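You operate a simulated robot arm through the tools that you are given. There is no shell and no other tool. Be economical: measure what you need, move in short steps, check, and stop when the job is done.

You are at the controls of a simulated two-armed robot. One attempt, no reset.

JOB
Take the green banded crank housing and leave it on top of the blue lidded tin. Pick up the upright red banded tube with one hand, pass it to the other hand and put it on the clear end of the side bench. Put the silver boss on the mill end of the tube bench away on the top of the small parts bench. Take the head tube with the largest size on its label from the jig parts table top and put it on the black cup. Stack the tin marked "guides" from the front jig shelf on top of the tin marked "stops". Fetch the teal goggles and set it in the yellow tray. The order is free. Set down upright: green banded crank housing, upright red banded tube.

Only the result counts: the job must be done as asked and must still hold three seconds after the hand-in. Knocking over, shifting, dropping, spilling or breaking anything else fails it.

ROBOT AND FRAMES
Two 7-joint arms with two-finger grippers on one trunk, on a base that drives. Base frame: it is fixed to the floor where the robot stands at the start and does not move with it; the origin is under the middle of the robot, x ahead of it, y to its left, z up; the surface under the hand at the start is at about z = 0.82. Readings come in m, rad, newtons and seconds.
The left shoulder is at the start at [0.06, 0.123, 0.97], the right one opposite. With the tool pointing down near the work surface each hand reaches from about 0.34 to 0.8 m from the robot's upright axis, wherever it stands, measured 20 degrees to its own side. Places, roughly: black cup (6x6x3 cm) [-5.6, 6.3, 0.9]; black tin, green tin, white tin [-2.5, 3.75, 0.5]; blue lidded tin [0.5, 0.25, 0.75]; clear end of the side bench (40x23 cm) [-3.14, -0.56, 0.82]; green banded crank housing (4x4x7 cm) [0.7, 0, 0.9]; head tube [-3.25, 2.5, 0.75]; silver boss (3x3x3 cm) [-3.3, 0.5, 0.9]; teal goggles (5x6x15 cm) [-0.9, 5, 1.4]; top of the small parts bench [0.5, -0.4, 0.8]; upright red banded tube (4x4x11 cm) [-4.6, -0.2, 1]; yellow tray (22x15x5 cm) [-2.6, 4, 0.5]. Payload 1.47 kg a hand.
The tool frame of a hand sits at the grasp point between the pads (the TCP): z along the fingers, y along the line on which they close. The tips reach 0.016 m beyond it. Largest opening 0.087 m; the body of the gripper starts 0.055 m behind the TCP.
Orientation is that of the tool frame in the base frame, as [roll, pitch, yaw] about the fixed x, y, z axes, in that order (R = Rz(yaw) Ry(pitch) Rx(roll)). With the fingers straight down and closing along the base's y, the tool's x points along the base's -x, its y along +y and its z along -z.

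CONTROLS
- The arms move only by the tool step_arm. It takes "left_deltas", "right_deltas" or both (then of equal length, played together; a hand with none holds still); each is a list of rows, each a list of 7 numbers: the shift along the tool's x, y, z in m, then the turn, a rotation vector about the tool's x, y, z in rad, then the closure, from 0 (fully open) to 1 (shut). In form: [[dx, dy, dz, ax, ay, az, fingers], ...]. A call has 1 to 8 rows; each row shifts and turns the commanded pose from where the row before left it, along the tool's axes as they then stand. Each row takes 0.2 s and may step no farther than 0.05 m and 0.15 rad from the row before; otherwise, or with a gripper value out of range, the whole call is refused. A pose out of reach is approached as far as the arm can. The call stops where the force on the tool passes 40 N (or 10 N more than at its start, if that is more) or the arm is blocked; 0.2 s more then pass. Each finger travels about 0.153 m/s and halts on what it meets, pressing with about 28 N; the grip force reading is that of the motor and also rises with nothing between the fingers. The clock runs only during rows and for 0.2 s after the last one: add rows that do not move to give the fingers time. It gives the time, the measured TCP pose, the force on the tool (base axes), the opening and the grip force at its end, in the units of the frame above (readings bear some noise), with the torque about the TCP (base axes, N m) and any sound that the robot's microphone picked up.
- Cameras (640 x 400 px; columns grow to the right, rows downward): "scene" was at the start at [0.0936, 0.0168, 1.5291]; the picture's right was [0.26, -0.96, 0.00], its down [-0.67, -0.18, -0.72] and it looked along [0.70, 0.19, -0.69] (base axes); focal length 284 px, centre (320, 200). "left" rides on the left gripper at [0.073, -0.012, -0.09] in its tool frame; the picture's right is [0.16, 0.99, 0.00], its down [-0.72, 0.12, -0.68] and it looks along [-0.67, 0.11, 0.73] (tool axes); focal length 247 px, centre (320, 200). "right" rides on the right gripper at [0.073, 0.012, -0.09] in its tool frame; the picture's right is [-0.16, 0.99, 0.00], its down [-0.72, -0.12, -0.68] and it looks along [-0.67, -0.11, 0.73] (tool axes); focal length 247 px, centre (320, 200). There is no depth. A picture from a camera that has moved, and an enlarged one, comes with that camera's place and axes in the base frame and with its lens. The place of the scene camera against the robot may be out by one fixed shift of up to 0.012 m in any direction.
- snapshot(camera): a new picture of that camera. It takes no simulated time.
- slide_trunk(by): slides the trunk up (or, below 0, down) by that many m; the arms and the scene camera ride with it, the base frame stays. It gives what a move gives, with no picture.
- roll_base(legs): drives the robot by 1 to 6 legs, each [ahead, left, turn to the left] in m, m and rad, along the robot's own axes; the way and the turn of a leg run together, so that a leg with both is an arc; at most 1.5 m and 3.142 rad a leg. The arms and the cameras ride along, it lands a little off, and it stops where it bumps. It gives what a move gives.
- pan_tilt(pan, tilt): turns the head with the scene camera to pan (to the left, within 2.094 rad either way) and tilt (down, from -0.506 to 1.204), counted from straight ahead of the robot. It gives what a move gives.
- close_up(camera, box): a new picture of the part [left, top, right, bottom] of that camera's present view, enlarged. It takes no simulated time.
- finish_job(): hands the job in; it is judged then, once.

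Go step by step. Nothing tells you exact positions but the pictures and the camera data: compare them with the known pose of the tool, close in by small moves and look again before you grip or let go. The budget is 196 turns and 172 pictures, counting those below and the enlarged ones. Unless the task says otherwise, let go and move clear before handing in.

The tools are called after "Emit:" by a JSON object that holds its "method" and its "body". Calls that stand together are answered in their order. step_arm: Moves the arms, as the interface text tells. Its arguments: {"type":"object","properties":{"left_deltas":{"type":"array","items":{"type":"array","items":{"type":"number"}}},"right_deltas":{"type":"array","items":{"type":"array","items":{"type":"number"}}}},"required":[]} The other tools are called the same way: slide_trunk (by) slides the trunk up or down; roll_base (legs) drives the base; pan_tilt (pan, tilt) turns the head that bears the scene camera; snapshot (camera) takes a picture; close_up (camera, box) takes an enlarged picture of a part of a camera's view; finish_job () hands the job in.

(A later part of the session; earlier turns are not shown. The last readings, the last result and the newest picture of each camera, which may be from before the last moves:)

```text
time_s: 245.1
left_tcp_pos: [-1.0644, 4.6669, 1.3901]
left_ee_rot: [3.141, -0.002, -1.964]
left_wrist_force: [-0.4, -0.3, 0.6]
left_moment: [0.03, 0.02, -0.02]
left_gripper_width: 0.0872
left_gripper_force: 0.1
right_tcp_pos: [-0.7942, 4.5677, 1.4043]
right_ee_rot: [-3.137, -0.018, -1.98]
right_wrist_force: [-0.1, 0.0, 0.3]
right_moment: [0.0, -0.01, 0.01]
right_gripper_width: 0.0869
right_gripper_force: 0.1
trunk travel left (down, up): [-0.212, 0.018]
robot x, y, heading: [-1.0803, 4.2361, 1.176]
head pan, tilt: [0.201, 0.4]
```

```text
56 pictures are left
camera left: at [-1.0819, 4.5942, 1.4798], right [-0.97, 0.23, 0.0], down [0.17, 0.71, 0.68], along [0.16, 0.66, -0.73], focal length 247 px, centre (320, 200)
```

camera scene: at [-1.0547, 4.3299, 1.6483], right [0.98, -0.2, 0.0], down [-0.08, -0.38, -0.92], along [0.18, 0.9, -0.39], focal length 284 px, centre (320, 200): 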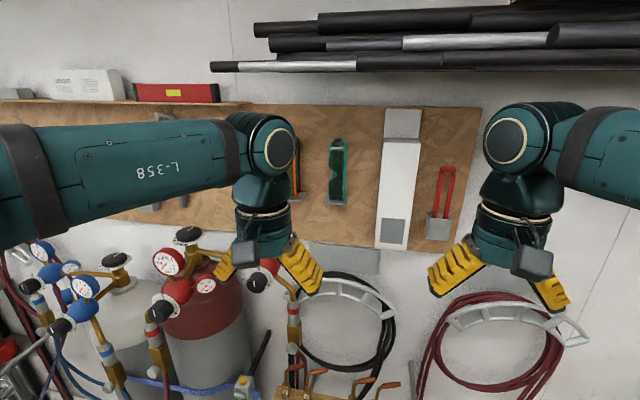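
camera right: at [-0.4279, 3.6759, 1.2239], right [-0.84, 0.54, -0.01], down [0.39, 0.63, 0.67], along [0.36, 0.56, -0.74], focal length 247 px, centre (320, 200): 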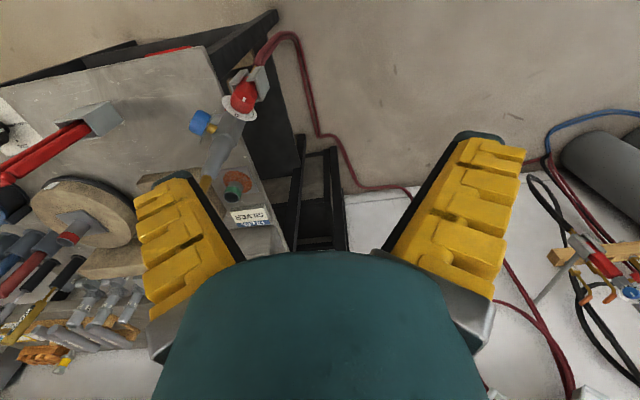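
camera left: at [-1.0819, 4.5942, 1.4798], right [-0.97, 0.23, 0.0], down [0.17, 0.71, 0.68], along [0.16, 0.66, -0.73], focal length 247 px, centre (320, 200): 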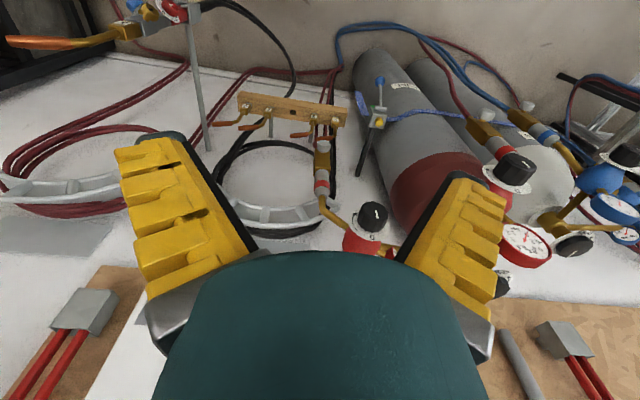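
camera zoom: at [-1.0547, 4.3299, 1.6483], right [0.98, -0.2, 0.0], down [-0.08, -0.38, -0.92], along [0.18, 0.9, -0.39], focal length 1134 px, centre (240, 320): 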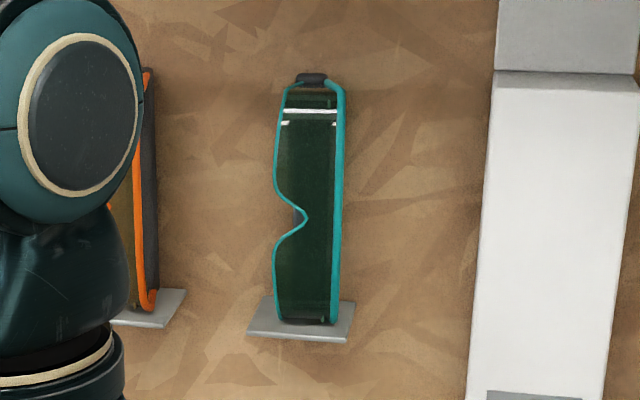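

The goggles stand on a little ledge. I'll turn the left hand to point forward for a horizontal grasp.

Emit:
{"method": "step_arm", "body": {"left_deltas": [[-0.0136, 0, -0.02, 0, -0.1428, 0, 0], [-0.0135, 0, -0.018, 0, -0.1428, 0, 0], [-0.013, 0, -0.016, 0, -0.1428, 0, 0], [-0.0124, 0, -0.01, 0, -0.1428, 0, 0], [-0.0114, 0, 0.0073, 0, -0.1428, 0, 0], [-0.0103, 0, 0.0089, 0, -0.1428, 0, 0], [-0.0089, 0, 0.0103, 0, -0.1428, 0, 0], [-0.0073, 0, 0.0114, 0, -0.1428, 0, 0]]}}

Emit:
{"method": "step_arm", "body": {"left_deltas": [[-0.0057, 0, 0.0124, 0, -0.1428, 0, 0], [-0.0038, 0, 0.013, 0, -0.1428, 0, 0], [-0.0019, 0, 0.0135, 0, -0.1428, 0, 0], [0, 0, 0, 0, 0, 0, 0]]}}

Emit:
{"method": "snapshot", "body": {"camera": "left"}}

Emit:
{"method": "snapshot", "body": {"camera": "scene"}}

```text
time_s: 246.9
left_tcp_pos: [-1.0294, 4.7523, 1.4626]
left_ee_rot: [3.136, 1.144, -1.971]
left_wrist_force: [-0.2, 0.4, -0.1]
left_moment: [-0.04, 0.03, 0.02]
left_gripper_width: 0.087
left_gripper_force: 0.0
right_tcp_pos: [-0.7949, 4.5683, 1.4039]
right_ee_rot: [-3.139, -0.015, -1.979]
right_wrist_force: [-0.7, 0.0, 0.3]
right_moment: [-0.03, -0.01, -0.01]
right_gripper_width: 0.0873
right_gripper_force: 0.0
trunk travel left (down, up): [-0.212, 0.018]
robot x, y, heading: [-1.0816, 4.2308, 1.176]
head pan, tilt: [0.201, 0.4]
```

```text
time_s: 247.9
left_tcp_pos: [-1.014, 4.7898, 1.4633]
left_ee_rot: [1.604, 1.57, 2.779]
left_wrist_force: [-0.1, 0.7, 1.6]
left_moment: [0.02, 0.0, 0.01]
left_gripper_width: 0.087
left_gripper_force: 0.0
right_tcp_pos: [-0.796, 4.5676, 1.4035]
right_ee_rot: [-3.138, -0.014, -1.979]
right_wrist_force: [0.8, 0.4, 0.6]
right_moment: [0.02, 0.03, -0.02]
right_gripper_width: 0.0869
right_gripper_force: 0.1
trunk travel left (down, up): [-0.212, 0.018]
robot x, y, heading: [-1.0826, 4.2359, 1.175]
head pan, tilt: [0.201, 0.4]
```

```text
55 pictures are left
camera left: at [-1.037, 4.7022, 1.3907], right [-0.91, 0.38, -0.16], down [-0.37, -0.58, 0.72], along [0.18, 0.72, 0.67], focal length 247 px, centre (320, 200)
```

left: 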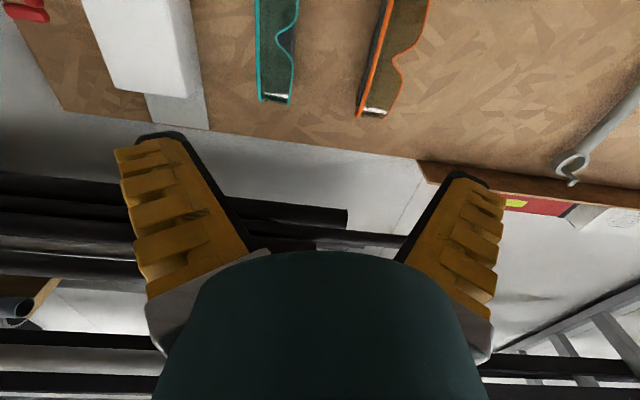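

```text
54 pictures are left
camera scene: at [-1.0551, 4.3291, 1.6484], right [0.98, -0.2, 0.0], down [-0.08, -0.38, -0.92], along [0.18, 0.9, -0.39], focal length 284 px, centre (320, 200)
```

scene: 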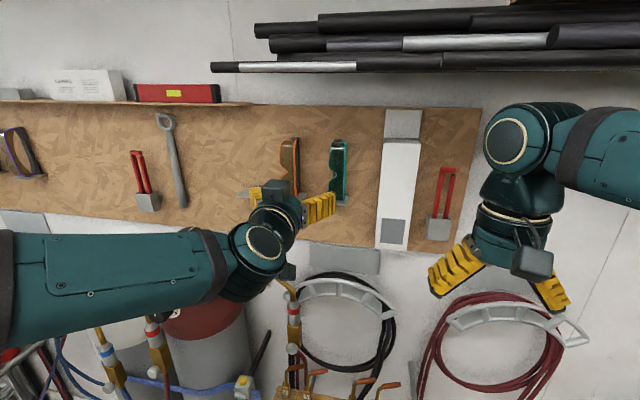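

Triangulated: goggles top at [-0.88, 4.98, 1.517]. Align laterally, then advance partway and check.

Emit:
{"method": "step_arm", "body": {"left_deltas": [[-0.005, -0.025, 0, 0, 0, 0, 0], [-0.004, -0.024, 0, 0, 0, 0, 0], [0, 0, 0.045, 0, 0, 0, 0], [0, 0, 0.045, 0, 0, 0, 0], [0, 0, 0.03, 0, 0, 0, 0], [0, 0, 0, 0, 0, 0, 0]]}}

Emit:
{"method": "snapshot", "body": {"camera": "left"}}

Emit:
{"method": "close_up", "body": {"camera": "scene", "box": [260, 120, 400, 240]}}

```text
time_s: 249.3
left_tcp_pos: [-0.9225, 4.8825, 1.472]
left_ee_rot: [1.803, 1.569, 2.979]
left_wrist_force: [0.1, 0.6, -0.3]
left_moment: [-0.02, 0.0, -0.02]
left_gripper_width: 0.0869
left_gripper_force: 0.1
right_tcp_pos: [-0.7953, 4.5666, 1.4039]
right_ee_rot: [-3.138, -0.012, -1.978]
right_wrist_force: [0.2, -0.3, -0.6]
right_moment: [0.0, -0.03, 0.0]
right_gripper_width: 0.087
right_gripper_force: 0.0
trunk travel left (down, up): [-0.212, 0.018]
robot x, y, heading: [-1.0858, 4.2332, 1.173]
head pan, tilt: [0.201, 0.4]
```

```text
53 pictures are left
camera left: at [-0.9457, 4.7948, 1.3995], right [-0.91, 0.38, -0.16], down [-0.37, -0.58, 0.72], along [0.18, 0.72, 0.67], focal length 247 px, centre (320, 200)
```

left: 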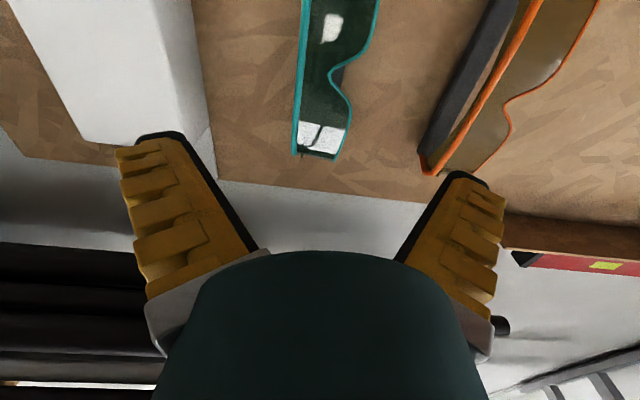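

```text
3.33 times, centred on (330, 180) of scene
camera zoom: at [-1.0552, 4.3292, 1.6484], right [0.98, -0.2, 0.0], down [-0.08, -0.38, -0.92], along [0.18, 0.9, -0.39], focal length 945 px, centre (287, 267)
```

zoom: 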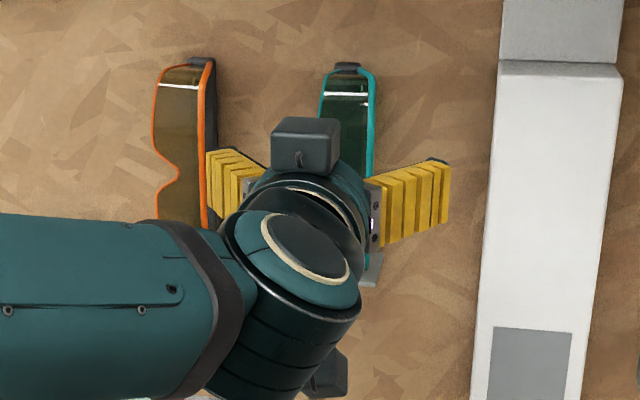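

Aligned. Advance onto the goggles and close.

Emit:
{"method": "step_arm", "body": {"left_deltas": [[0, 0.002, 0.04, 0, 0, 0, 0], [0, 0, 0.035, 0, 0, 0, 0], [0, 0, 0.022, 0, 0, 0, 0], [0, 0, 0, 0, 0, 0, 0]]}}

Emit:
{"method": "snapshot", "body": {"camera": "left"}}

```text
time_s: 250.3
left_tcp_pos: [-0.8878, 4.9706, 1.471]
left_ee_rot: [1.887, 1.568, 3.063]
left_wrist_force: [-0.3, 0.6, -0.6]
left_moment: [0.0, 0.04, 0.01]
left_gripper_width: 0.0872
left_gripper_force: 0.1
right_tcp_pos: [-0.7954, 4.567, 1.4047]
right_ee_rot: [-3.139, -0.015, -1.978]
right_wrist_force: [0.0, 0.2, -0.5]
right_moment: [0.0, -0.02, -0.01]
right_gripper_width: 0.087
right_gripper_force: 0.0
trunk travel left (down, up): [-0.212, 0.018]
robot x, y, heading: [-1.0814, 4.2366, 1.171]
head pan, tilt: [0.201, 0.4]
```

```text
51 pictures are left
camera left: at [-0.91, 4.8848, 1.3994], right [-0.91, 0.38, -0.16], down [-0.37, -0.58, 0.72], along [0.18, 0.72, 0.67], focal length 247 px, centre (320, 200)
```

left: 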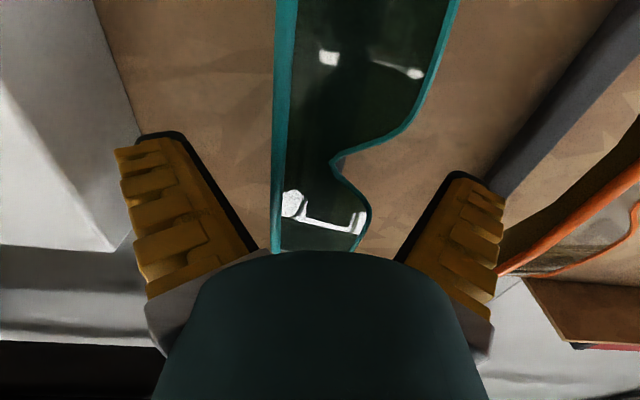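

Emit:
{"method": "step_arm", "body": {"left_deltas": [[-0.006, 0, 0, 0, 0, 0, 0], [0, 0, 0, 0, 0, 0, 0.3], [0, 0, 0, 0, 0, 0, 0.7], [0, 0, 0, 0, 0, 0, 1], [0, 0, 0, 0, 0, 0, 1]]}}

Emit:
{"method": "snapshot", "body": {"camera": "left"}}

```text
time_s: 251.5
left_tcp_pos: [-0.887, 4.9724, 1.4775]
left_ee_rot: [1.903, 1.569, 3.081]
left_wrist_force: [0.0, 0.4, 2.0]
left_moment: [0.0, -0.03, -0.01]
left_gripper_width: 0.034
left_gripper_force: 27.9
right_tcp_pos: [-0.7957, 4.5673, 1.4042]
right_ee_rot: [-3.138, -0.015, -1.979]
right_wrist_force: [0.2, 0.7, -1.0]
right_moment: [-0.03, 0.02, 0.03]
right_gripper_width: 0.0868
right_gripper_force: 0.1
trunk travel left (down, up): [-0.212, 0.018]
robot x, y, heading: [-1.0812, 4.2329, 1.171]
head pan, tilt: [0.201, 0.4]
```

```text
50 pictures are left
camera left: at [-0.9101, 4.8852, 1.4055], right [-0.91, 0.38, -0.16], down [-0.37, -0.58, 0.72], along [0.18, 0.72, 0.67], focal length 247 px, centre (320, 200)
```

left: 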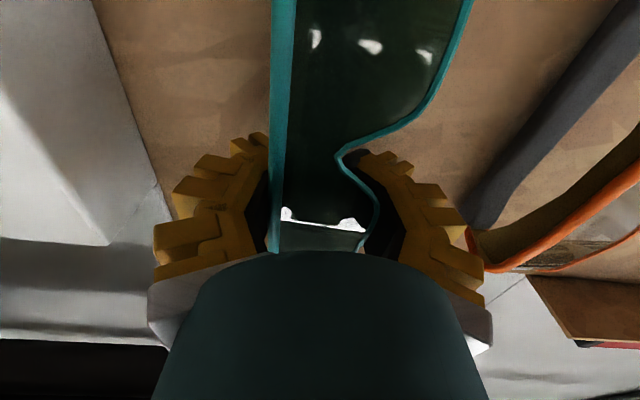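

Gripped. Lift off the ledge, then pull straight back.

Emit:
{"method": "step_arm", "body": {"left_deltas": [[-0.015, 0, 0, 0, 0, 0, 1], [-0.02, 0, 0, 0, 0, 0, 1], [0, 0, -0.03, 0, 0, 0, 1], [0, 0, -0.045, 0, 0, 0, 1], [0, 0, -0.045, 0, 0, 0, 1], [0, 0, -0.045, 0, 0, 0, 1], [0, 0, -0.03, 0, 0, 0, 1], [0, 0, 0, 0, 0, 0, 1]]}}

Emit:
{"method": "snapshot", "body": {"camera": "scene"}}

```text
time_s: 253.3
left_tcp_pos: [-0.9601, 4.7934, 1.5115]
left_ee_rot: [2.178, 1.569, -2.928]
left_wrist_force: [-0.3, 0.6, -0.9]
left_moment: [0.0, -0.02, 0.03]
left_gripper_width: 0.0337
left_gripper_force: 28.2
right_tcp_pos: [-0.7952, 4.5689, 1.4037]
right_ee_rot: [-3.138, -0.016, -1.98]
right_wrist_force: [-0.1, 0.3, 1.0]
right_moment: [0.01, 0.02, -0.01]
right_gripper_width: 0.0871
right_gripper_force: 0.1
trunk travel left (down, up): [-0.212, 0.018]
robot x, y, heading: [-1.0836, 4.2337, 1.177]
head pan, tilt: [0.201, 0.4]
```

```text
49 pictures are left
camera scene: at [-1.0544, 4.3305, 1.6483], right [0.98, -0.2, 0.0], down [-0.08, -0.38, -0.92], along [0.18, 0.9, -0.39], focal length 284 px, centre (320, 200)
```

scene: 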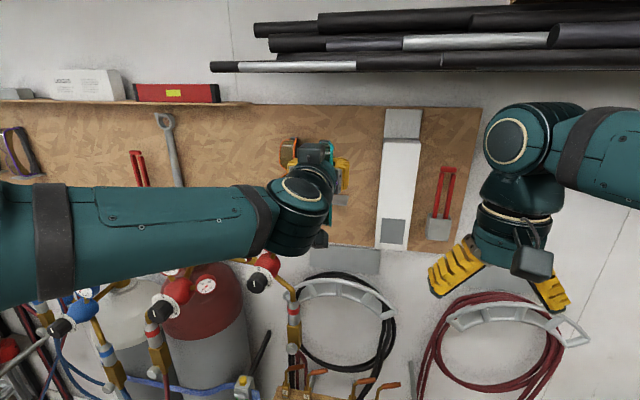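

Goggles in hand. I'll bring the left hand back to pointing down, then move along the wall aisle toward the jig holding the tray.

Emit:
{"method": "step_arm", "body": {"left_deltas": [[0.0, 0, -0.0136, 0, 0.1428, 0, 1], [0.0019, 0, -0.0135, 0, 0.1428, 0, 1], [0.0038, 0, -0.013, 0, 0.1428, 0, 1], [0.0057, 0, -0.0124, 0, 0.1428, 0, 1], [0.0073, 0, -0.0114, 0, 0.1428, 0, 1], [0.0089, 0, -0.0103, 0, 0.1428, 0, 1], [0.0103, 0, -0.0089, 0, 0.1428, 0, 1], [0.0114, 0, -0.0073, 0, 0.1428, 0, 1]]}}

Emit:
{"method": "step_arm", "body": {"left_deltas": [[0.0124, 0, -0.0057, 0, 0.1428, 0, 1], [0.013, 0, -0.0038, 0, 0.1428, 0, 1], [0.0135, 0, -0.0019, 0, 0.1428, 0, 1], [0, 0, 0, 0, 0, 0, 1]]}}

Emit:
{"method": "roll_base", "body": {"legs": [[-0.08, 0.3, 0], [0, 0.75, 0]]}}

Emit:
{"method": "pan_tilt", "body": {"pan": 2.09, "tilt": 0.8}}

Emit:
{"method": "snapshot", "body": {"camera": "scene"}}

```text
time_s: 255.1
left_tcp_pos: [-1.0033, 4.6935, 1.5128]
left_ee_rot: [3.141, 0.427, -1.966]
left_wrist_force: [0.7, -0.2, -0.4]
left_moment: [0.0, -0.02, 0.03]
left_gripper_width: 0.0338
left_gripper_force: 27.9
right_tcp_pos: [-0.7964, 4.5676, 1.4021]
right_ee_rot: [-3.14, -0.015, -1.979]
right_wrist_force: [-0.1, -0.6, 0.4]
right_moment: [-0.01, 0.0, -0.01]
right_gripper_width: 0.0869
right_gripper_force: 0.2
trunk travel left (down, up): [-0.212, 0.018]
robot x, y, heading: [-1.0813, 4.2296, 1.169]
head pan, tilt: [0.201, 0.4]
```

```text
time_s: 256.1
left_tcp_pos: [-1.0196, 4.6551, 1.5136]
left_ee_rot: [3.14, -0.001, -1.966]
left_wrist_force: [-0.3, 0.4, -0.9]
left_moment: [0.01, -0.03, 0.01]
left_gripper_width: 0.034
left_gripper_force: 28.6
right_tcp_pos: [-0.7959, 4.5671, 1.4042]
right_ee_rot: [-3.138, -0.016, -1.979]
right_wrist_force: [0.8, 0.5, -0.5]
right_moment: [-0.04, -0.01, -0.03]
right_gripper_width: 0.0872
right_gripper_force: 0.0
trunk travel left (down, up): [-0.212, 0.018]
robot x, y, heading: [-1.0817, 4.2374, 1.178]
head pan, tilt: [0.201, 0.4]
```

```text
time_s: 266.0
left_tcp_pos: [-2.0196, 4.9943, 1.5136]
left_ee_rot: [3.139, -0.001, -1.971]
left_wrist_force: [-0.8, -0.1, 0.0]
left_moment: [0.06, 0.0, -0.04]
left_gripper_width: 0.0334
left_gripper_force: 28.1
right_tcp_pos: [-1.7959, 4.9058, 1.4047]
right_ee_rot: [-3.139, -0.016, -1.986]
right_wrist_force: [-0.5, 0.5, 0.3]
right_moment: [-0.02, 0.0, 0.0]
right_gripper_width: 0.0866
right_gripper_force: 0.0
trunk travel left (down, up): [-0.212, 0.018]
robot x, y, heading: [-2.0836, 4.5754, 1.161]
head pan, tilt: [0.201, 0.4]
```

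```text
time_s: 267.8
left_tcp_pos: [-2.0194, 4.9944, 1.5116]
left_ee_rot: [3.14, -0.003, -1.971]
left_wrist_force: [-0.4, -0.2, -0.5]
left_moment: [0.06, -0.06, 0.0]
left_gripper_width: 0.0334
left_gripper_force: 27.9
right_tcp_pos: [-1.7956, 4.9059, 1.4032]
right_ee_rot: [-3.138, -0.015, -1.987]
right_wrist_force: [-0.6, -0.4, -0.4]
right_moment: [-0.02, 0.0, -0.05]
right_gripper_width: 0.0871
right_gripper_force: 0.1
trunk travel left (down, up): [-0.212, 0.018]
robot x, y, heading: [-2.0875, 4.5723, 1.165]
head pan, tilt: [2.089, 0.799]
```

```text
48 pictures are left
camera scene: at [-2.1559, 4.5694, 1.6132], right [-0.11, 0.99, 0.0], down [0.71, 0.08, -0.7], along [-0.69, -0.08, -0.72], focal length 284 px, centre (320, 200)
```

scene: 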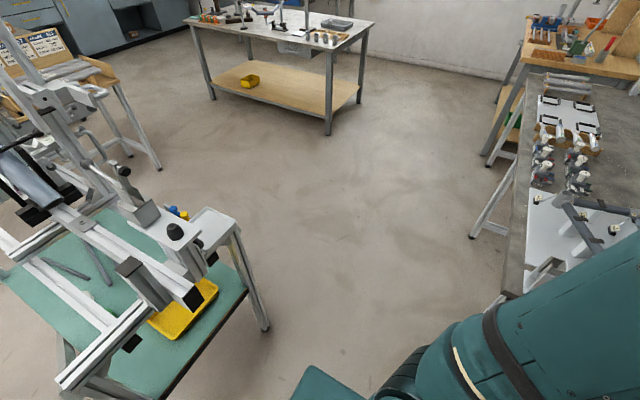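

The tray sits on the jig's low teal shelf at about [-2.56, 3.99]. I'll turn around to face it and shift so it's in front of the left hand.

Emit:
{"method": "roll_base", "body": {"legs": [[0, 0, 1.571], [0, 0, 1.571], [0, -0.35, 0]]}}

Emit:
{"method": "pan_tilt", "body": {"pan": 0.1, "tilt": 0.85}}

Emit:
{"method": "snapshot", "body": {"camera": "scene"}}

```text
time_s: 279.1
left_tcp_pos: [-2.4725, 4.2926, 1.5137]
left_ee_rot: [3.139, 0.001, 1.171]
left_wrist_force: [-0.1, -0.1, -0.7]
left_moment: [0.0, 0.01, 0.01]
left_gripper_width: 0.0328
left_gripper_force: 28.4
right_tcp_pos: [-2.6951, 4.3818, 1.4029]
right_ee_rot: [-3.138, -0.016, 1.157]
right_wrist_force: [-0.2, -0.1, -0.2]
right_moment: [0.03, 0.05, 0.01]
right_gripper_width: 0.0868
right_gripper_force: 0.2
trunk travel left (down, up): [-0.212, 0.018]
robot x, y, heading: [-2.4083, 4.7133, -1.977]
head pan, tilt: [2.089, 0.799]
```

```text
time_s: 281.1
left_tcp_pos: [-2.4721, 4.2926, 1.5129]
left_ee_rot: [3.142, -0.002, 1.172]
left_wrist_force: [0.6, -0.5, -0.8]
left_moment: [-0.03, -0.02, 0.01]
left_gripper_width: 0.0327
left_gripper_force: 28.2
right_tcp_pos: [-2.6949, 4.3814, 1.4028]
right_ee_rot: [-3.138, -0.017, 1.156]
right_wrist_force: [0.7, 0.3, 0.6]
right_moment: [0.0, 0.01, 0.0]
right_gripper_width: 0.0871
right_gripper_force: 0.1
trunk travel left (down, up): [-0.212, 0.018]
robot x, y, heading: [-2.4056, 4.7106, -1.97]
head pan, tilt: [0.099, 0.85]
```

```text
47 pictures are left
camera scene: at [-2.4303, 4.6236, 1.6092], right [-0.95, 0.3, 0.0], down [0.23, 0.72, -0.66], along [-0.2, -0.63, -0.75], focal length 284 px, centre (320, 200)
```

scene: 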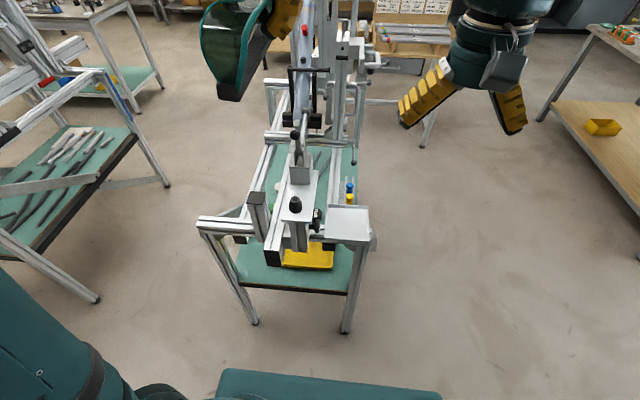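

Emit:
{"method": "close_up", "body": {"camera": "scene", "box": [190, 130, 390, 340]}}

Emit:
{"method": "snapshot", "body": {"camera": "right"}}

```text
1.90 times, centred on (290, 235) of scene
camera zoom: at [-2.4303, 4.6236, 1.6092], right [-0.95, 0.3, 0.0], down [0.23, 0.72, -0.66], along [-0.2, -0.63, -0.75], focal length 540 px, centre (377, 133)
```

zoom: 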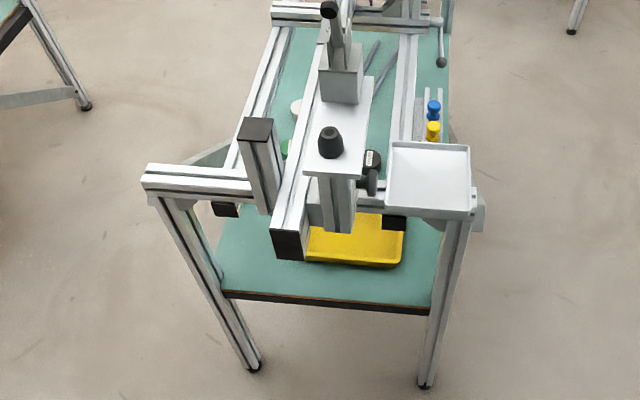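

```text
45 pictures are left
camera right: at [-2.656, 4.4421, 1.4942], right [0.84, -0.54, -0.01], down [-0.4, -0.63, 0.67], along [-0.37, -0.56, -0.74], focal length 247 px, centre (320, 200)
```

right: 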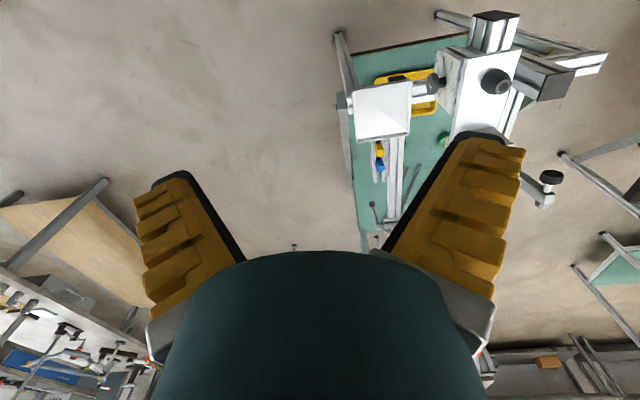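

The tray lies under the jig's beams, reachable from the front under them. I'll rotate the goggles so their long axis is sideways and the hand points forward-down.

Emit:
{"method": "step_arm", "body": {"left_deltas": [[-0.01, 0, 0, 0, 0, 0.1428, 1], [-0.01, 0, 0, 0, 0, 0.1428, 1], [-0.01, 0, 0, 0, 0, 0.1428, 1], [-0.01, 0, 0, 0, 0, 0.1428, 1], [-0.01, 0, 0, 0, 0, 0.1428, 1], [-0.005, 0, 0, 0, 0, 0.1428, 1], [0, 0, 0, 0, 0, 0.1428, 1], [0, 0, 0, 0, 0, 0.1428, 1]]}}

Emit:
{"method": "step_arm", "body": {"left_deltas": [[0, 0, 0, 0, 0, 0.1428, 1], [0, 0, 0, 0, 0, 0.1428, 1], [0, 0, 0, 0, 0, 0.1428, 1], [0, 0.01, 0, -0.15, 0, 0, 1], [0, 0.01, 0, -0.15, 0, 0, 1], [0, 0.01, 0, -0.15, 0, 0, 1], [0, 0.01, 0, -0.15, 0, 0, 1], [0, 0.01, 0.005, -0.15, 0, 0, 1]]}}

Emit:
{"method": "step_arm", "body": {"left_deltas": [[0, 0.005, 0.01, -0.15, 0, 0, 1], [0, 0.005, 0.01, -0.147, 0, 0, 1], [0, 0, 0, 0, 0, 0, 1]]}}

Emit:
{"method": "slide_trunk", "body": {"by": -0.2}}

Emit:
{"method": "snapshot", "body": {"camera": "scene"}}

```text
time_s: 282.9
left_tcp_pos: [-2.5181, 4.3225, 1.4332]
left_ee_rot: [3.139, 0.0, 0.03]
left_wrist_force: [-0.4, -0.2, -1.1]
left_moment: [0.01, 0.03, -0.03]
left_gripper_width: 0.033
left_gripper_force: 28.0
left hand out of reach, approached as far as the arm can: row 5, 6, 7, 8
right_tcp_pos: [-2.6955, 4.3808, 1.4035]
right_ee_rot: [-3.138, -0.016, 1.156]
right_wrist_force: [0.4, -0.6, 0.8]
right_moment: [-0.03, -0.01, -0.02]
right_gripper_width: 0.087
right_gripper_force: 0.1
trunk travel left (down, up): [-0.212, 0.018]
robot x, y, heading: [-2.4084, 4.7133, -1.977]
head pan, tilt: [0.099, 0.85]
```

```text
time_s: 284.6
left_tcp_pos: [-2.5443, 4.3721, 1.3792]
left_ee_rot: [2.392, 0.001, -0.396]
left_wrist_force: [0.5, -1.0, -0.1]
left_moment: [0.02, -0.01, 0.01]
left_gripper_width: 0.0327
left_gripper_force: 27.7
left hand out of reach, approached as far as the arm can: row 1, 2, 3, 4, 5, 6, 7, 8
right_tcp_pos: [-2.6958, 4.3816, 1.4038]
right_ee_rot: [-3.138, -0.017, 1.155]
right_wrist_force: [-0.5, 0.3, 1.2]
right_moment: [0.0, 0.01, 0.01]
right_gripper_width: 0.087
right_gripper_force: 0.0
trunk travel left (down, up): [-0.212, 0.018]
robot x, y, heading: [-2.407, 4.7121, -1.973]
head pan, tilt: [0.099, 0.85]
```

```text
time_s: 285.4
left_tcp_pos: [-2.5541, 4.3507, 1.3714]
left_ee_rot: [2.095, -0.004, -0.4]
left_wrist_force: [0.2, 0.1, -1.0]
left_moment: [0.03, 0.04, 0.03]
left_gripper_width: 0.0329
left_gripper_force: 27.8
right_tcp_pos: [-2.6963, 4.3812, 1.403]
right_ee_rot: [-3.138, -0.014, 1.155]
right_wrist_force: [-1.1, -0.4, 0.1]
right_moment: [0.0, -0.02, -0.02]
right_gripper_width: 0.0869
right_gripper_force: 0.0
trunk travel left (down, up): [-0.212, 0.018]
robot x, y, heading: [-2.4048, 4.7148, -1.971]
head pan, tilt: [0.099, 0.85]
```

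```text
time_s: 287.6
left_tcp_pos: [-2.5529, 4.3515, 1.1723]
left_ee_rot: [2.096, -0.002, -0.399]
left_wrist_force: [0.6, -0.1, 0.0]
left_moment: [-0.01, 0.04, 0.0]
left_gripper_width: 0.0326
left_gripper_force: 28.2
right_tcp_pos: [-2.6954, 4.3814, 1.2037]
right_ee_rot: [-3.138, -0.016, 1.155]
right_wrist_force: [0.0, -0.3, 0.3]
right_moment: [0.0, -0.03, 0.0]
right_gripper_width: 0.0871
right_gripper_force: 0.1
trunk travel left (down, up): [-0.012, 0.218]
robot x, y, heading: [-2.4069, 4.7085, -1.975]
head pan, tilt: [0.099, 0.85]
```

```text
44 pictures are left
camera scene: at [-2.4303, 4.6237, 1.4094], right [-0.95, 0.3, 0.0], down [0.23, 0.72, -0.66], along [-0.2, -0.63, -0.75], focal length 284 px, centre (320, 200)
```

scene: 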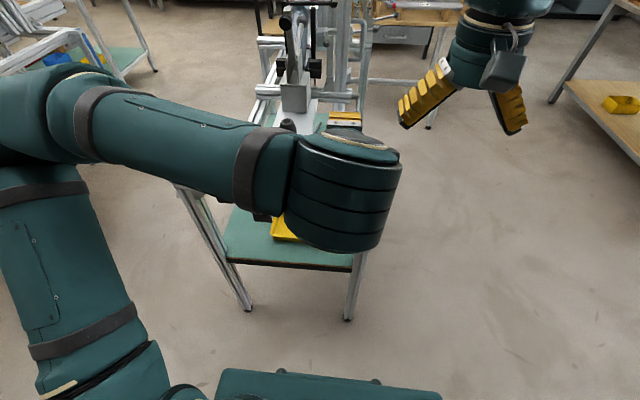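

The wrist orientation is right, but I need more room. I'll look behind-left before backing up.

Emit:
{"method": "pan_tilt", "body": {"pan": 2.09, "tilt": 0.9}}

Emit:
{"method": "snapshot", "body": {"camera": "scene"}}

```text
time_s: 289.6
left_tcp_pos: [-2.553, 4.3513, 1.1711]
left_ee_rot: [2.096, -0.002, -0.4]
left_wrist_force: [0.5, 0.0, -0.6]
left_moment: [-0.05, 0.02, -0.02]
left_gripper_width: 0.0326
left_gripper_force: 28.0
right_tcp_pos: [-2.6948, 4.382, 1.2041]
right_ee_rot: [-3.138, -0.015, 1.155]
right_wrist_force: [0.5, -1.0, -0.3]
right_moment: [0.0, 0.01, 0.0]
right_gripper_width: 0.0869
right_gripper_force: 0.1
trunk travel left (down, up): [-0.012, 0.218]
robot x, y, heading: [-2.4089, 4.7103, -1.977]
head pan, tilt: [2.089, 0.901]
```

```text
43 pictures are left
camera scene: at [-2.3318, 4.7067, 1.4053], right [0.11, -0.99, 0.0], down [-0.78, -0.09, -0.62], along [0.62, 0.07, -0.78], focal length 284 px, centre (320, 200)
```

scene: 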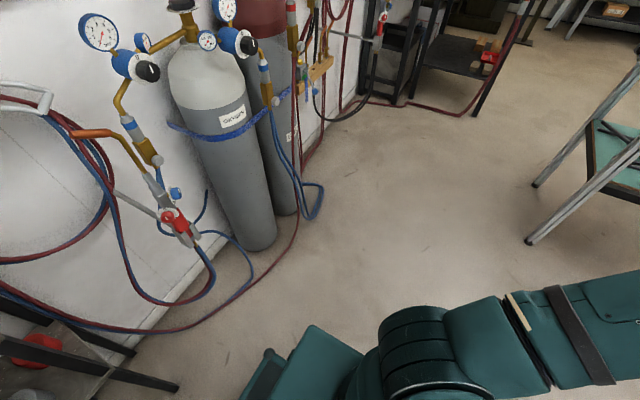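

There's about 0.3 m free behind. I'll back up 0.13 m, then lower the left hand in front of the jig.

Emit:
{"method": "roll_base", "body": {"legs": [[-0.13, 0, 0]]}}

Emit:
{"method": "pan_tilt", "body": {"pan": -0.15, "tilt": 0.75}}

Emit:
{"method": "step_arm", "body": {"left_deltas": [[0.01, -0.02, 0.03, 0, 0, 0, 1], [0.01, -0.02, 0.03, 0, 0, 0, 1], [0.01, -0.02, 0.03, 0, 0, 0, 1], [0.01, -0.03, 0.03, 0, 0, 0, 1], [0, -0.04, 0.025, 0, 0, 0, 1], [0, -0.04, 0.025, 0, 0, 0, 1], [0, -0.04, 0.025, 0, 0, 0, 1], [0, -0.04, 0.025, 0, 0, 0, 1]]}}

Emit:
{"method": "snapshot", "body": {"camera": "scene"}}

```text
time_s: 290.8
left_tcp_pos: [-2.5009, 4.4712, 1.1721]
left_ee_rot: [2.095, -0.001, -0.4]
left_wrist_force: [0.1, 1.3, -1.8]
left_moment: [-0.03, 0.04, 0.01]
left_gripper_width: 0.0325
left_gripper_force: 27.9
right_tcp_pos: [-2.6439, 4.5019, 1.2045]
right_ee_rot: [-3.139, -0.014, 1.155]
right_wrist_force: [0.4, 1.3, 0.9]
right_moment: [-0.01, 0.02, 0.01]
right_gripper_width: 0.087
right_gripper_force: 0.1
trunk travel left (down, up): [-0.012, 0.218]
robot x, y, heading: [-2.3568, 4.8299, -1.973]
head pan, tilt: [2.089, 0.901]
```

```text
time_s: 292.9
left_tcp_pos: [-2.5029, 4.4705, 1.1726]
left_ee_rot: [2.097, -0.004, -0.399]
left_wrist_force: [0.3, 0.4, 0.4]
left_moment: [0.01, 0.02, 0.01]
left_gripper_width: 0.0324
left_gripper_force: 28.3
right_tcp_pos: [-2.6442, 4.4995, 1.2035]
right_ee_rot: [-3.136, -0.017, 1.155]
right_wrist_force: [-0.1, 0.7, 0.1]
right_moment: [-0.03, 0.01, -0.03]
right_gripper_width: 0.087
right_gripper_force: 0.1
trunk travel left (down, up): [-0.012, 0.218]
robot x, y, heading: [-2.3558, 4.8301, -1.98]
head pan, tilt: [-0.15, 0.75]
```

```text
time_s: 294.7
left_tcp_pos: [-2.4998, 4.3886, 0.8469]
left_ee_rot: [2.094, 0.001, -0.404]
left_wrist_force: [-0.1, -0.1, -0.8]
left_moment: [0.0, 0.02, 0.0]
left_gripper_width: 0.0326
left_gripper_force: 28.2
left hand out of reach, approached as far as the arm can: row 5, 6
right_tcp_pos: [-2.6447, 4.5003, 1.2028]
right_ee_rot: [-3.138, -0.016, 1.155]
right_wrist_force: [-0.1, 1.0, -0.3]
right_moment: [-0.04, 0.01, 0.0]
right_gripper_width: 0.0873
right_gripper_force: 0.1
trunk travel left (down, up): [-0.012, 0.218]
robot x, y, heading: [-2.3561, 4.8293, -1.976]
head pan, tilt: [-0.15, 0.75]
```

```text
42 pictures are left
camera scene: at [-2.3998, 4.7463, 1.4172], right [-0.85, 0.53, 0.0], down [0.36, 0.58, -0.73], along [-0.39, -0.62, -0.68], focal length 284 px, centre (320, 200)
```

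scene: 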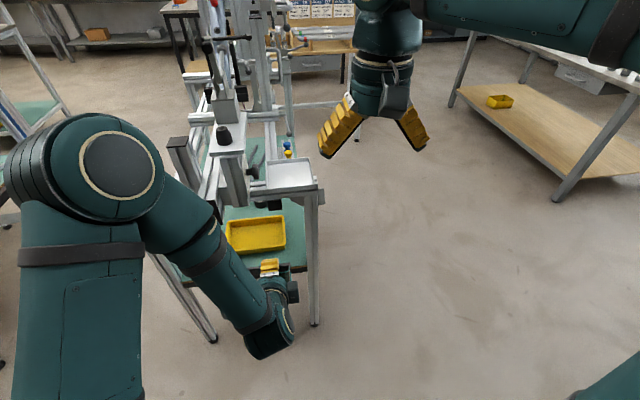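

I can see the tray well; its centre is about [-2.58, 4.02]. I'll flatten the hand a bit more and bring it down in front of the tray opening.

Emit:
{"method": "step_arm", "body": {"left_deltas": [[0, 0, 0, -0.131, 0, 0, 1], [0, 0, 0, -0.131, 0, 0, 1], [0.0068, -0.033, 0.0213, 0, 0, 0, 1], [0.0068, -0.033, 0.0213, 0, 0, 0, 1], [0.0068, -0.033, 0.0213, 0, 0, 0, 1], [0.0068, -0.033, 0.0213, 0, 0, 0, 1], [0.0068, -0.033, 0.0213, 0, 0, 0, 1], [0, 0, 0, 0, 0, 0, 1]]}}

Emit:
{"method": "snapshot", "body": {"camera": "scene"}}

Emit:
{"method": "snapshot", "body": {"camera": "left"}}

```text
time_s: 296.5
left_tcp_pos: [-2.4918, 4.3175, 0.6598]
left_ee_rot: [1.834, -0.002, -0.403]
left_wrist_force: [-0.6, -0.5, -1.1]
left_moment: [0.0, 0.02, 0.02]
left_gripper_width: 0.0326
left_gripper_force: 27.9
right_tcp_pos: [-2.6444, 4.4998, 1.2041]
right_ee_rot: [-3.138, -0.015, 1.154]
right_wrist_force: [-0.4, -0.3, -0.4]
right_moment: [0.04, 0.0, 0.0]
right_gripper_width: 0.0872
right_gripper_force: 0.0
trunk travel left (down, up): [-0.012, 0.218]
robot x, y, heading: [-2.3525, 4.8274, -1.975]
head pan, tilt: [-0.15, 0.75]
```

```text
41 pictures are left
camera scene: at [-2.3996, 4.7465, 1.4173], right [-0.85, 0.53, 0.0], down [0.36, 0.58, -0.73], along [-0.39, -0.62, -0.68], focal length 284 px, centre (320, 200)
```

scene: 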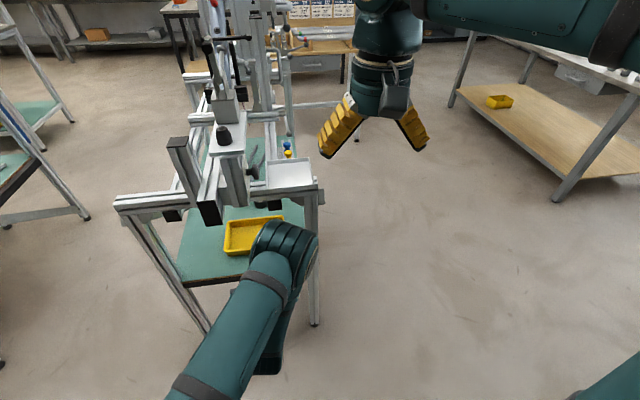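

```text
40 pictures are left
camera left: at [-2.3898, 4.373, 0.6722], right [0.04, -0.3, 0.95], down [-0.42, 0.86, 0.29], along [-0.91, -0.42, -0.09], focal length 247 px, centre (320, 200)
```

left: 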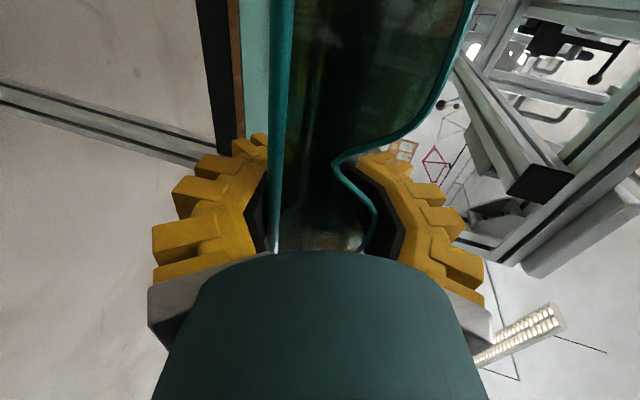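

Emit:
{"method": "step_arm", "body": {"left_deltas": [[0, 0.0104, 0.0386, 0, 0, 0, 1], [0, 0.0104, 0.0386, 0, 0, 0, 1], [0, 0.0104, 0.0386, 0, 0, 0, 1], [0, 0.0104, 0.0386, 0, 0, 0, 1], [0, 0, 0, 0, 0, 0, 1]]}}

Emit:
{"method": "snapshot", "body": {"camera": "left"}}

Emit:
{"method": "close_up", "body": {"camera": "scene", "box": [100, 120, 360, 300]}}

```text
time_s: 297.7
left_tcp_pos: [-2.5542, 4.1698, 0.6599]
left_ee_rot: [1.833, -0.001, -0.402]
left_wrist_force: [-0.6, -0.1, -1.2]
left_moment: [0.01, 0.0, 0.02]
left_gripper_width: 0.0325
left_gripper_force: 28.3
right_tcp_pos: [-2.6451, 4.5011, 1.2045]
right_ee_rot: [-3.137, -0.016, 1.155]
right_wrist_force: [0.8, -0.4, -0.7]
right_moment: [-0.01, -0.03, 0.04]
right_gripper_width: 0.0869
right_gripper_force: 0.1
trunk travel left (down, up): [-0.012, 0.218]
robot x, y, heading: [-2.3581, 4.8335, -1.976]
head pan, tilt: [-0.15, 0.75]
```

```text
39 pictures are left
camera left: at [-2.4521, 4.2243, 0.6722], right [0.04, -0.3, 0.95], down [-0.42, 0.86, 0.29], along [-0.91, -0.42, -0.09], focal length 247 px, centre (320, 200)
```

left: 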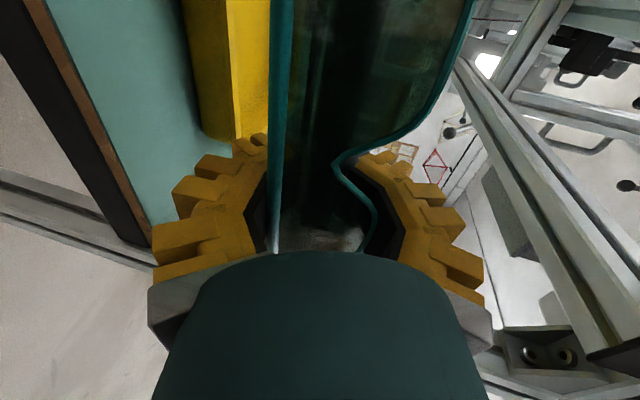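

```text
2.22 times, centred on (230, 210) of scene
camera zoom: at [-2.3996, 4.7466, 1.4172], right [-0.85, 0.53, 0.0], down [0.36, 0.58, -0.73], along [-0.39, -0.62, -0.68], focal length 630 px, centre (520, 178)
```

zoom: 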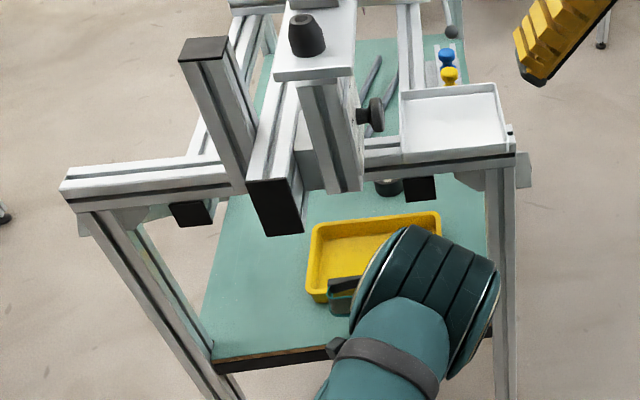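

The goggles are entering the tray's opening with headroom. Continue forward over the tray.

Emit:
{"method": "step_arm", "body": {"left_deltas": [[0, 0.0104, 0.0386, 0, 0, 0, 1], [0, 0.0104, 0.0386, 0, 0, 0, 1], [0, 0.0104, 0.0386, 0, 0, 0, 1], [0, 0.008, 0.0297, 0, 0, 0, 1], [0, 0, 0, 0, 0, 0, 1]]}}

Emit:
{"method": "snapshot", "body": {"camera": "left"}}

Emit:
{"method": "close_up", "body": {"camera": "scene", "box": [160, 160, 340, 290]}}

```text
time_s: 298.9
left_tcp_pos: [-2.6122, 4.0322, 0.6598]
left_ee_rot: [1.835, -0.004, -0.402]
left_wrist_force: [-0.8, -0.6, 0.0]
left_moment: [0.03, 0.03, -0.01]
left_gripper_width: 0.0326
left_gripper_force: 28.1
right_tcp_pos: [-2.6443, 4.5009, 1.2035]
right_ee_rot: [-3.138, -0.016, 1.155]
right_wrist_force: [-0.3, -0.4, -0.7]
right_moment: [0.0, -0.01, 0.01]
right_gripper_width: 0.0871
right_gripper_force: 0.1
trunk travel left (down, up): [-0.012, 0.218]
robot x, y, heading: [-2.3562, 4.8326, -1.975]
head pan, tilt: [-0.15, 0.75]
```

```text
37 pictures are left
camera left: at [-2.51, 4.0862, 0.6727], right [0.04, -0.3, 0.95], down [-0.42, 0.86, 0.29], along [-0.91, -0.42, -0.09], focal length 247 px, centre (320, 200)
```

left: 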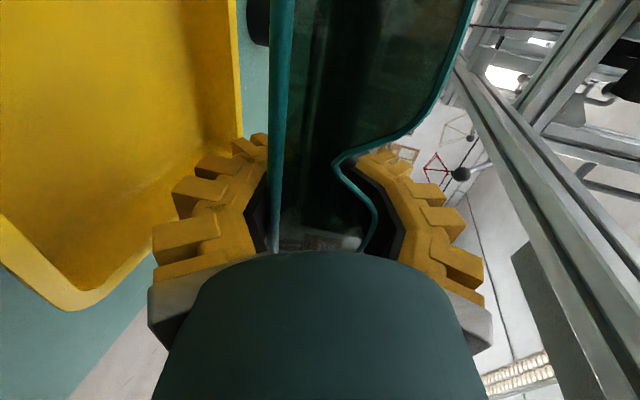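

```text
3.08 times, centred on (250, 225) of scene
camera zoom: at [-2.3997, 4.7466, 1.4173], right [-0.85, 0.53, 0.0], down [0.36, 0.58, -0.73], along [-0.39, -0.62, -0.68], focal length 872 px, centre (535, 123)
```

zoom: 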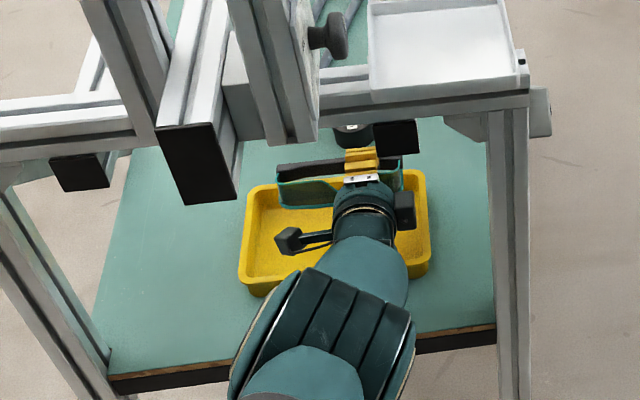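

The goggles are right over the tray. Lower them into it.

Emit:
{"method": "step_arm", "body": {"left_deltas": [[0, -0.0241, 0.0065, 0, 0, 0, 1], [0, -0.0193, 0.0052, 0, 0, 0, 1], [0, -0.0097, 0.0026, 0, 0, 0, 1], [0, -0.0058, 0.0016, 0, 0, 0, 1], [0, 0, 0, 0, 0, 0, 1]]}}

Emit:
{"method": "close_up", "body": {"camera": "scene", "box": [160, 160, 340, 290]}}

Emit:
{"method": "snapshot", "body": {"camera": "left"}}

```text
time_s: 300.1
left_tcp_pos: [-2.6125, 4.0331, 0.6007]
left_ee_rot: [1.833, -0.003, -0.4]
left_wrist_force: [0.2, 0.3, 1.9]
left_moment: [0.14, -0.05, 0.0]
left_gripper_width: 0.0329
left_gripper_force: 28.3
right_tcp_pos: [-2.644, 4.5005, 1.2042]
right_ee_rot: [-3.138, -0.018, 1.154]
right_wrist_force: [-0.1, -0.3, -0.2]
right_moment: [0.03, -0.01, -0.01]
right_gripper_width: 0.0868
right_gripper_force: 0.0
trunk travel left (down, up): [-0.012, 0.218]
robot x, y, heading: [-2.3554, 4.8308, -1.976]
head pan, tilt: [-0.15, 0.75]
```

```text
3.08 times, centred on (250, 225) of scene
camera zoom: at [-2.3996, 4.7467, 1.4173], right [-0.85, 0.53, 0.0], down [0.36, 0.58, -0.73], along [-0.39, -0.62, -0.68], focal length 872 px, centre (535, 123)
```

zoom: 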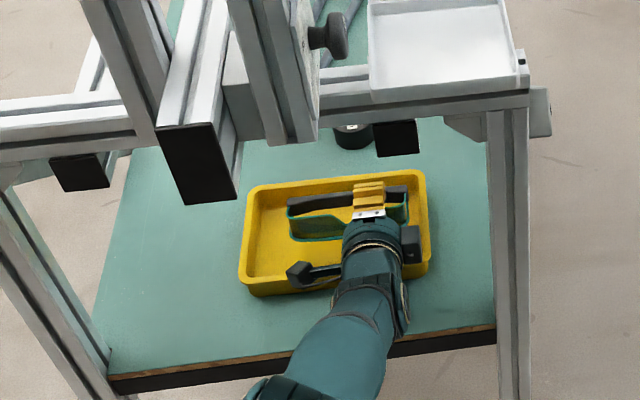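

```text
34 pictures are left
camera left: at [-2.5107, 4.0867, 0.6126], right [0.04, -0.3, 0.95], down [-0.42, 0.86, 0.29], along [-0.91, -0.42, -0.09], focal length 247 px, centre (320, 200)
```

left: 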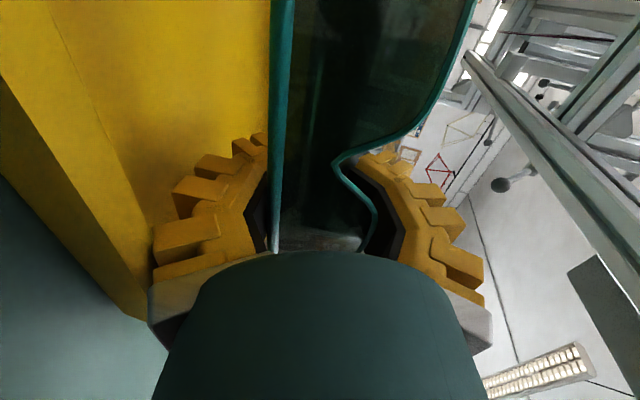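

The goggles are inside the tray. Open most of the way, then look.

Emit:
{"method": "step_arm", "body": {"left_deltas": [[0, 0, 0, 0, 0, 0, 0.5], [0, 0, 0, 0, 0, 0, 0.35], [0, 0, 0, 0, 0, 0, 0.25], [0, 0, 0, 0, 0, 0, 0.25]]}}

Emit:
{"method": "close_up", "body": {"camera": "scene", "box": [160, 160, 340, 290]}}

```text
time_s: 301.1
left_tcp_pos: [-2.6128, 4.0337, 0.5997]
left_ee_rot: [1.832, -0.002, -0.399]
left_wrist_force: [0.0, -1.9, 2.0]
left_moment: [0.13, -0.08, -0.06]
left_gripper_width: 0.0691
left_gripper_force: 2.7
right_tcp_pos: [-2.6441, 4.5012, 1.2048]
right_ee_rot: [-3.139, -0.016, 1.156]
right_wrist_force: [0.7, -0.3, -0.3]
right_moment: [0.02, 0.01, 0.0]
right_gripper_width: 0.087
right_gripper_force: 0.0
trunk travel left (down, up): [-0.012, 0.218]
robot x, y, heading: [-2.359, 4.8276, -1.978]
head pan, tilt: [-0.15, 0.75]
```

```text
3.08 times, centred on (250, 225) of scene
camera zoom: at [-2.3995, 4.7467, 1.4173], right [-0.85, 0.53, 0.0], down [0.36, 0.58, -0.73], along [-0.39, -0.62, -0.68], focal length 872 px, centre (535, 123)
```

zoom: 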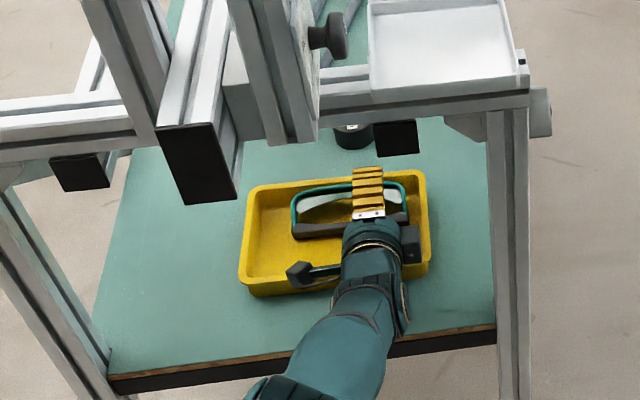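

The goggles settled in the tray. Withdraw slowly and check they stay.

Emit:
{"method": "step_arm", "body": {"left_deltas": [[0, 0, -0.015, 0, 0, 0, 0.2], [0, 0, -0.02, 0, 0, 0, 0.2], [0, -0.002, -0.02, 0, 0, 0, 0.2], [0, 0, 0, 0, 0, 0, 0.2]]}}

Emit:
{"method": "close_up", "body": {"camera": "scene", "box": [160, 160, 340, 290]}}

```text
time_s: 302.1
left_tcp_pos: [-2.5917, 4.0826, 0.6126]
left_ee_rot: [1.834, -0.002, -0.402]
left_wrist_force: [0.3, -0.7, 0.0]
left_moment: [-0.02, 0.03, 0.0]
left_gripper_width: 0.0731
left_gripper_force: 2.4
right_tcp_pos: [-2.6443, 4.5003, 1.2037]
right_ee_rot: [-3.14, -0.017, 1.156]
right_wrist_force: [0.6, 0.0, 0.1]
right_moment: [-0.03, 0.02, 0.0]
right_gripper_width: 0.0868
right_gripper_force: 0.0
trunk travel left (down, up): [-0.012, 0.218]
robot x, y, heading: [-2.3581, 4.8304, -1.975]
head pan, tilt: [-0.15, 0.75]
```

```text
3.08 times, centred on (250, 225) of scene
camera zoom: at [-2.3996, 4.7465, 1.4172], right [-0.85, 0.53, 0.0], down [0.36, 0.58, -0.73], along [-0.39, -0.62, -0.68], focal length 872 px, centre (535, 123)
```

zoom: 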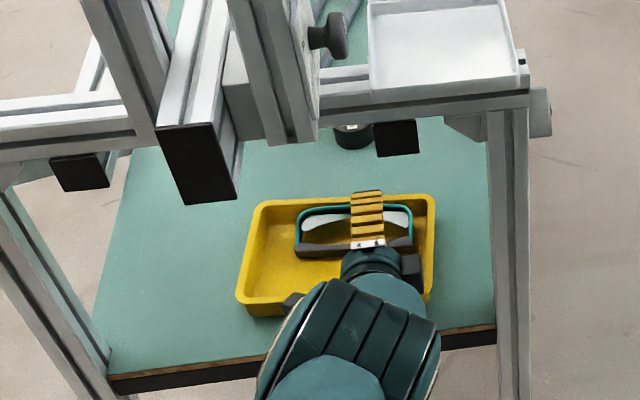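

The gripper body rubbed the tray's front rim and dragged it slightly. I'll open fully, lift about a centimetre, and withdraw along the hand's axis.

Emit:
{"method": "step_arm", "body": {"left_deltas": [[0, 0, 0, 0, 0, 0, 0], [0, 0.0116, -0.003, 0, 0, 0, 0], [0, 0, -0.015, 0, 0, 0, 0], [0, 0, -0.02, 0, 0, 0, 0], [0, 0, 0, 0, 0, 0, 0]]}}

Emit:
{"method": "close_up", "body": {"camera": "scene", "box": [160, 160, 340, 290]}}

```text
time_s: 303.3
left_tcp_pos: [-2.5786, 4.1134, 0.6327]
left_ee_rot: [1.833, -0.003, -0.4]
left_wrist_force: [-0.1, -0.5, 0.2]
left_moment: [0.02, -0.02, 0.0]
left_gripper_width: 0.0867
left_gripper_force: 0.1
right_tcp_pos: [-2.6433, 4.5002, 1.2047]
right_ee_rot: [-3.137, -0.014, 1.155]
right_wrist_force: [-0.1, 0.6, -0.9]
right_moment: [-0.02, 0.0, 0.01]
right_gripper_width: 0.0871
right_gripper_force: 0.0
trunk travel left (down, up): [-0.012, 0.218]
robot x, y, heading: [-2.357, 4.8329, -1.982]
head pan, tilt: [-0.15, 0.75]
```

```text
3.08 times, centred on (250, 225) of scene
camera zoom: at [-2.3996, 4.7464, 1.4172], right [-0.85, 0.53, 0.0], down [0.36, 0.58, -0.73], along [-0.39, -0.62, -0.68], focal length 872 px, centre (535, 123)
```

zoom: 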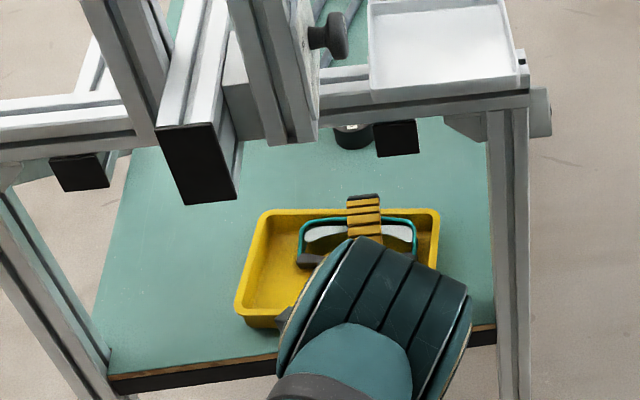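

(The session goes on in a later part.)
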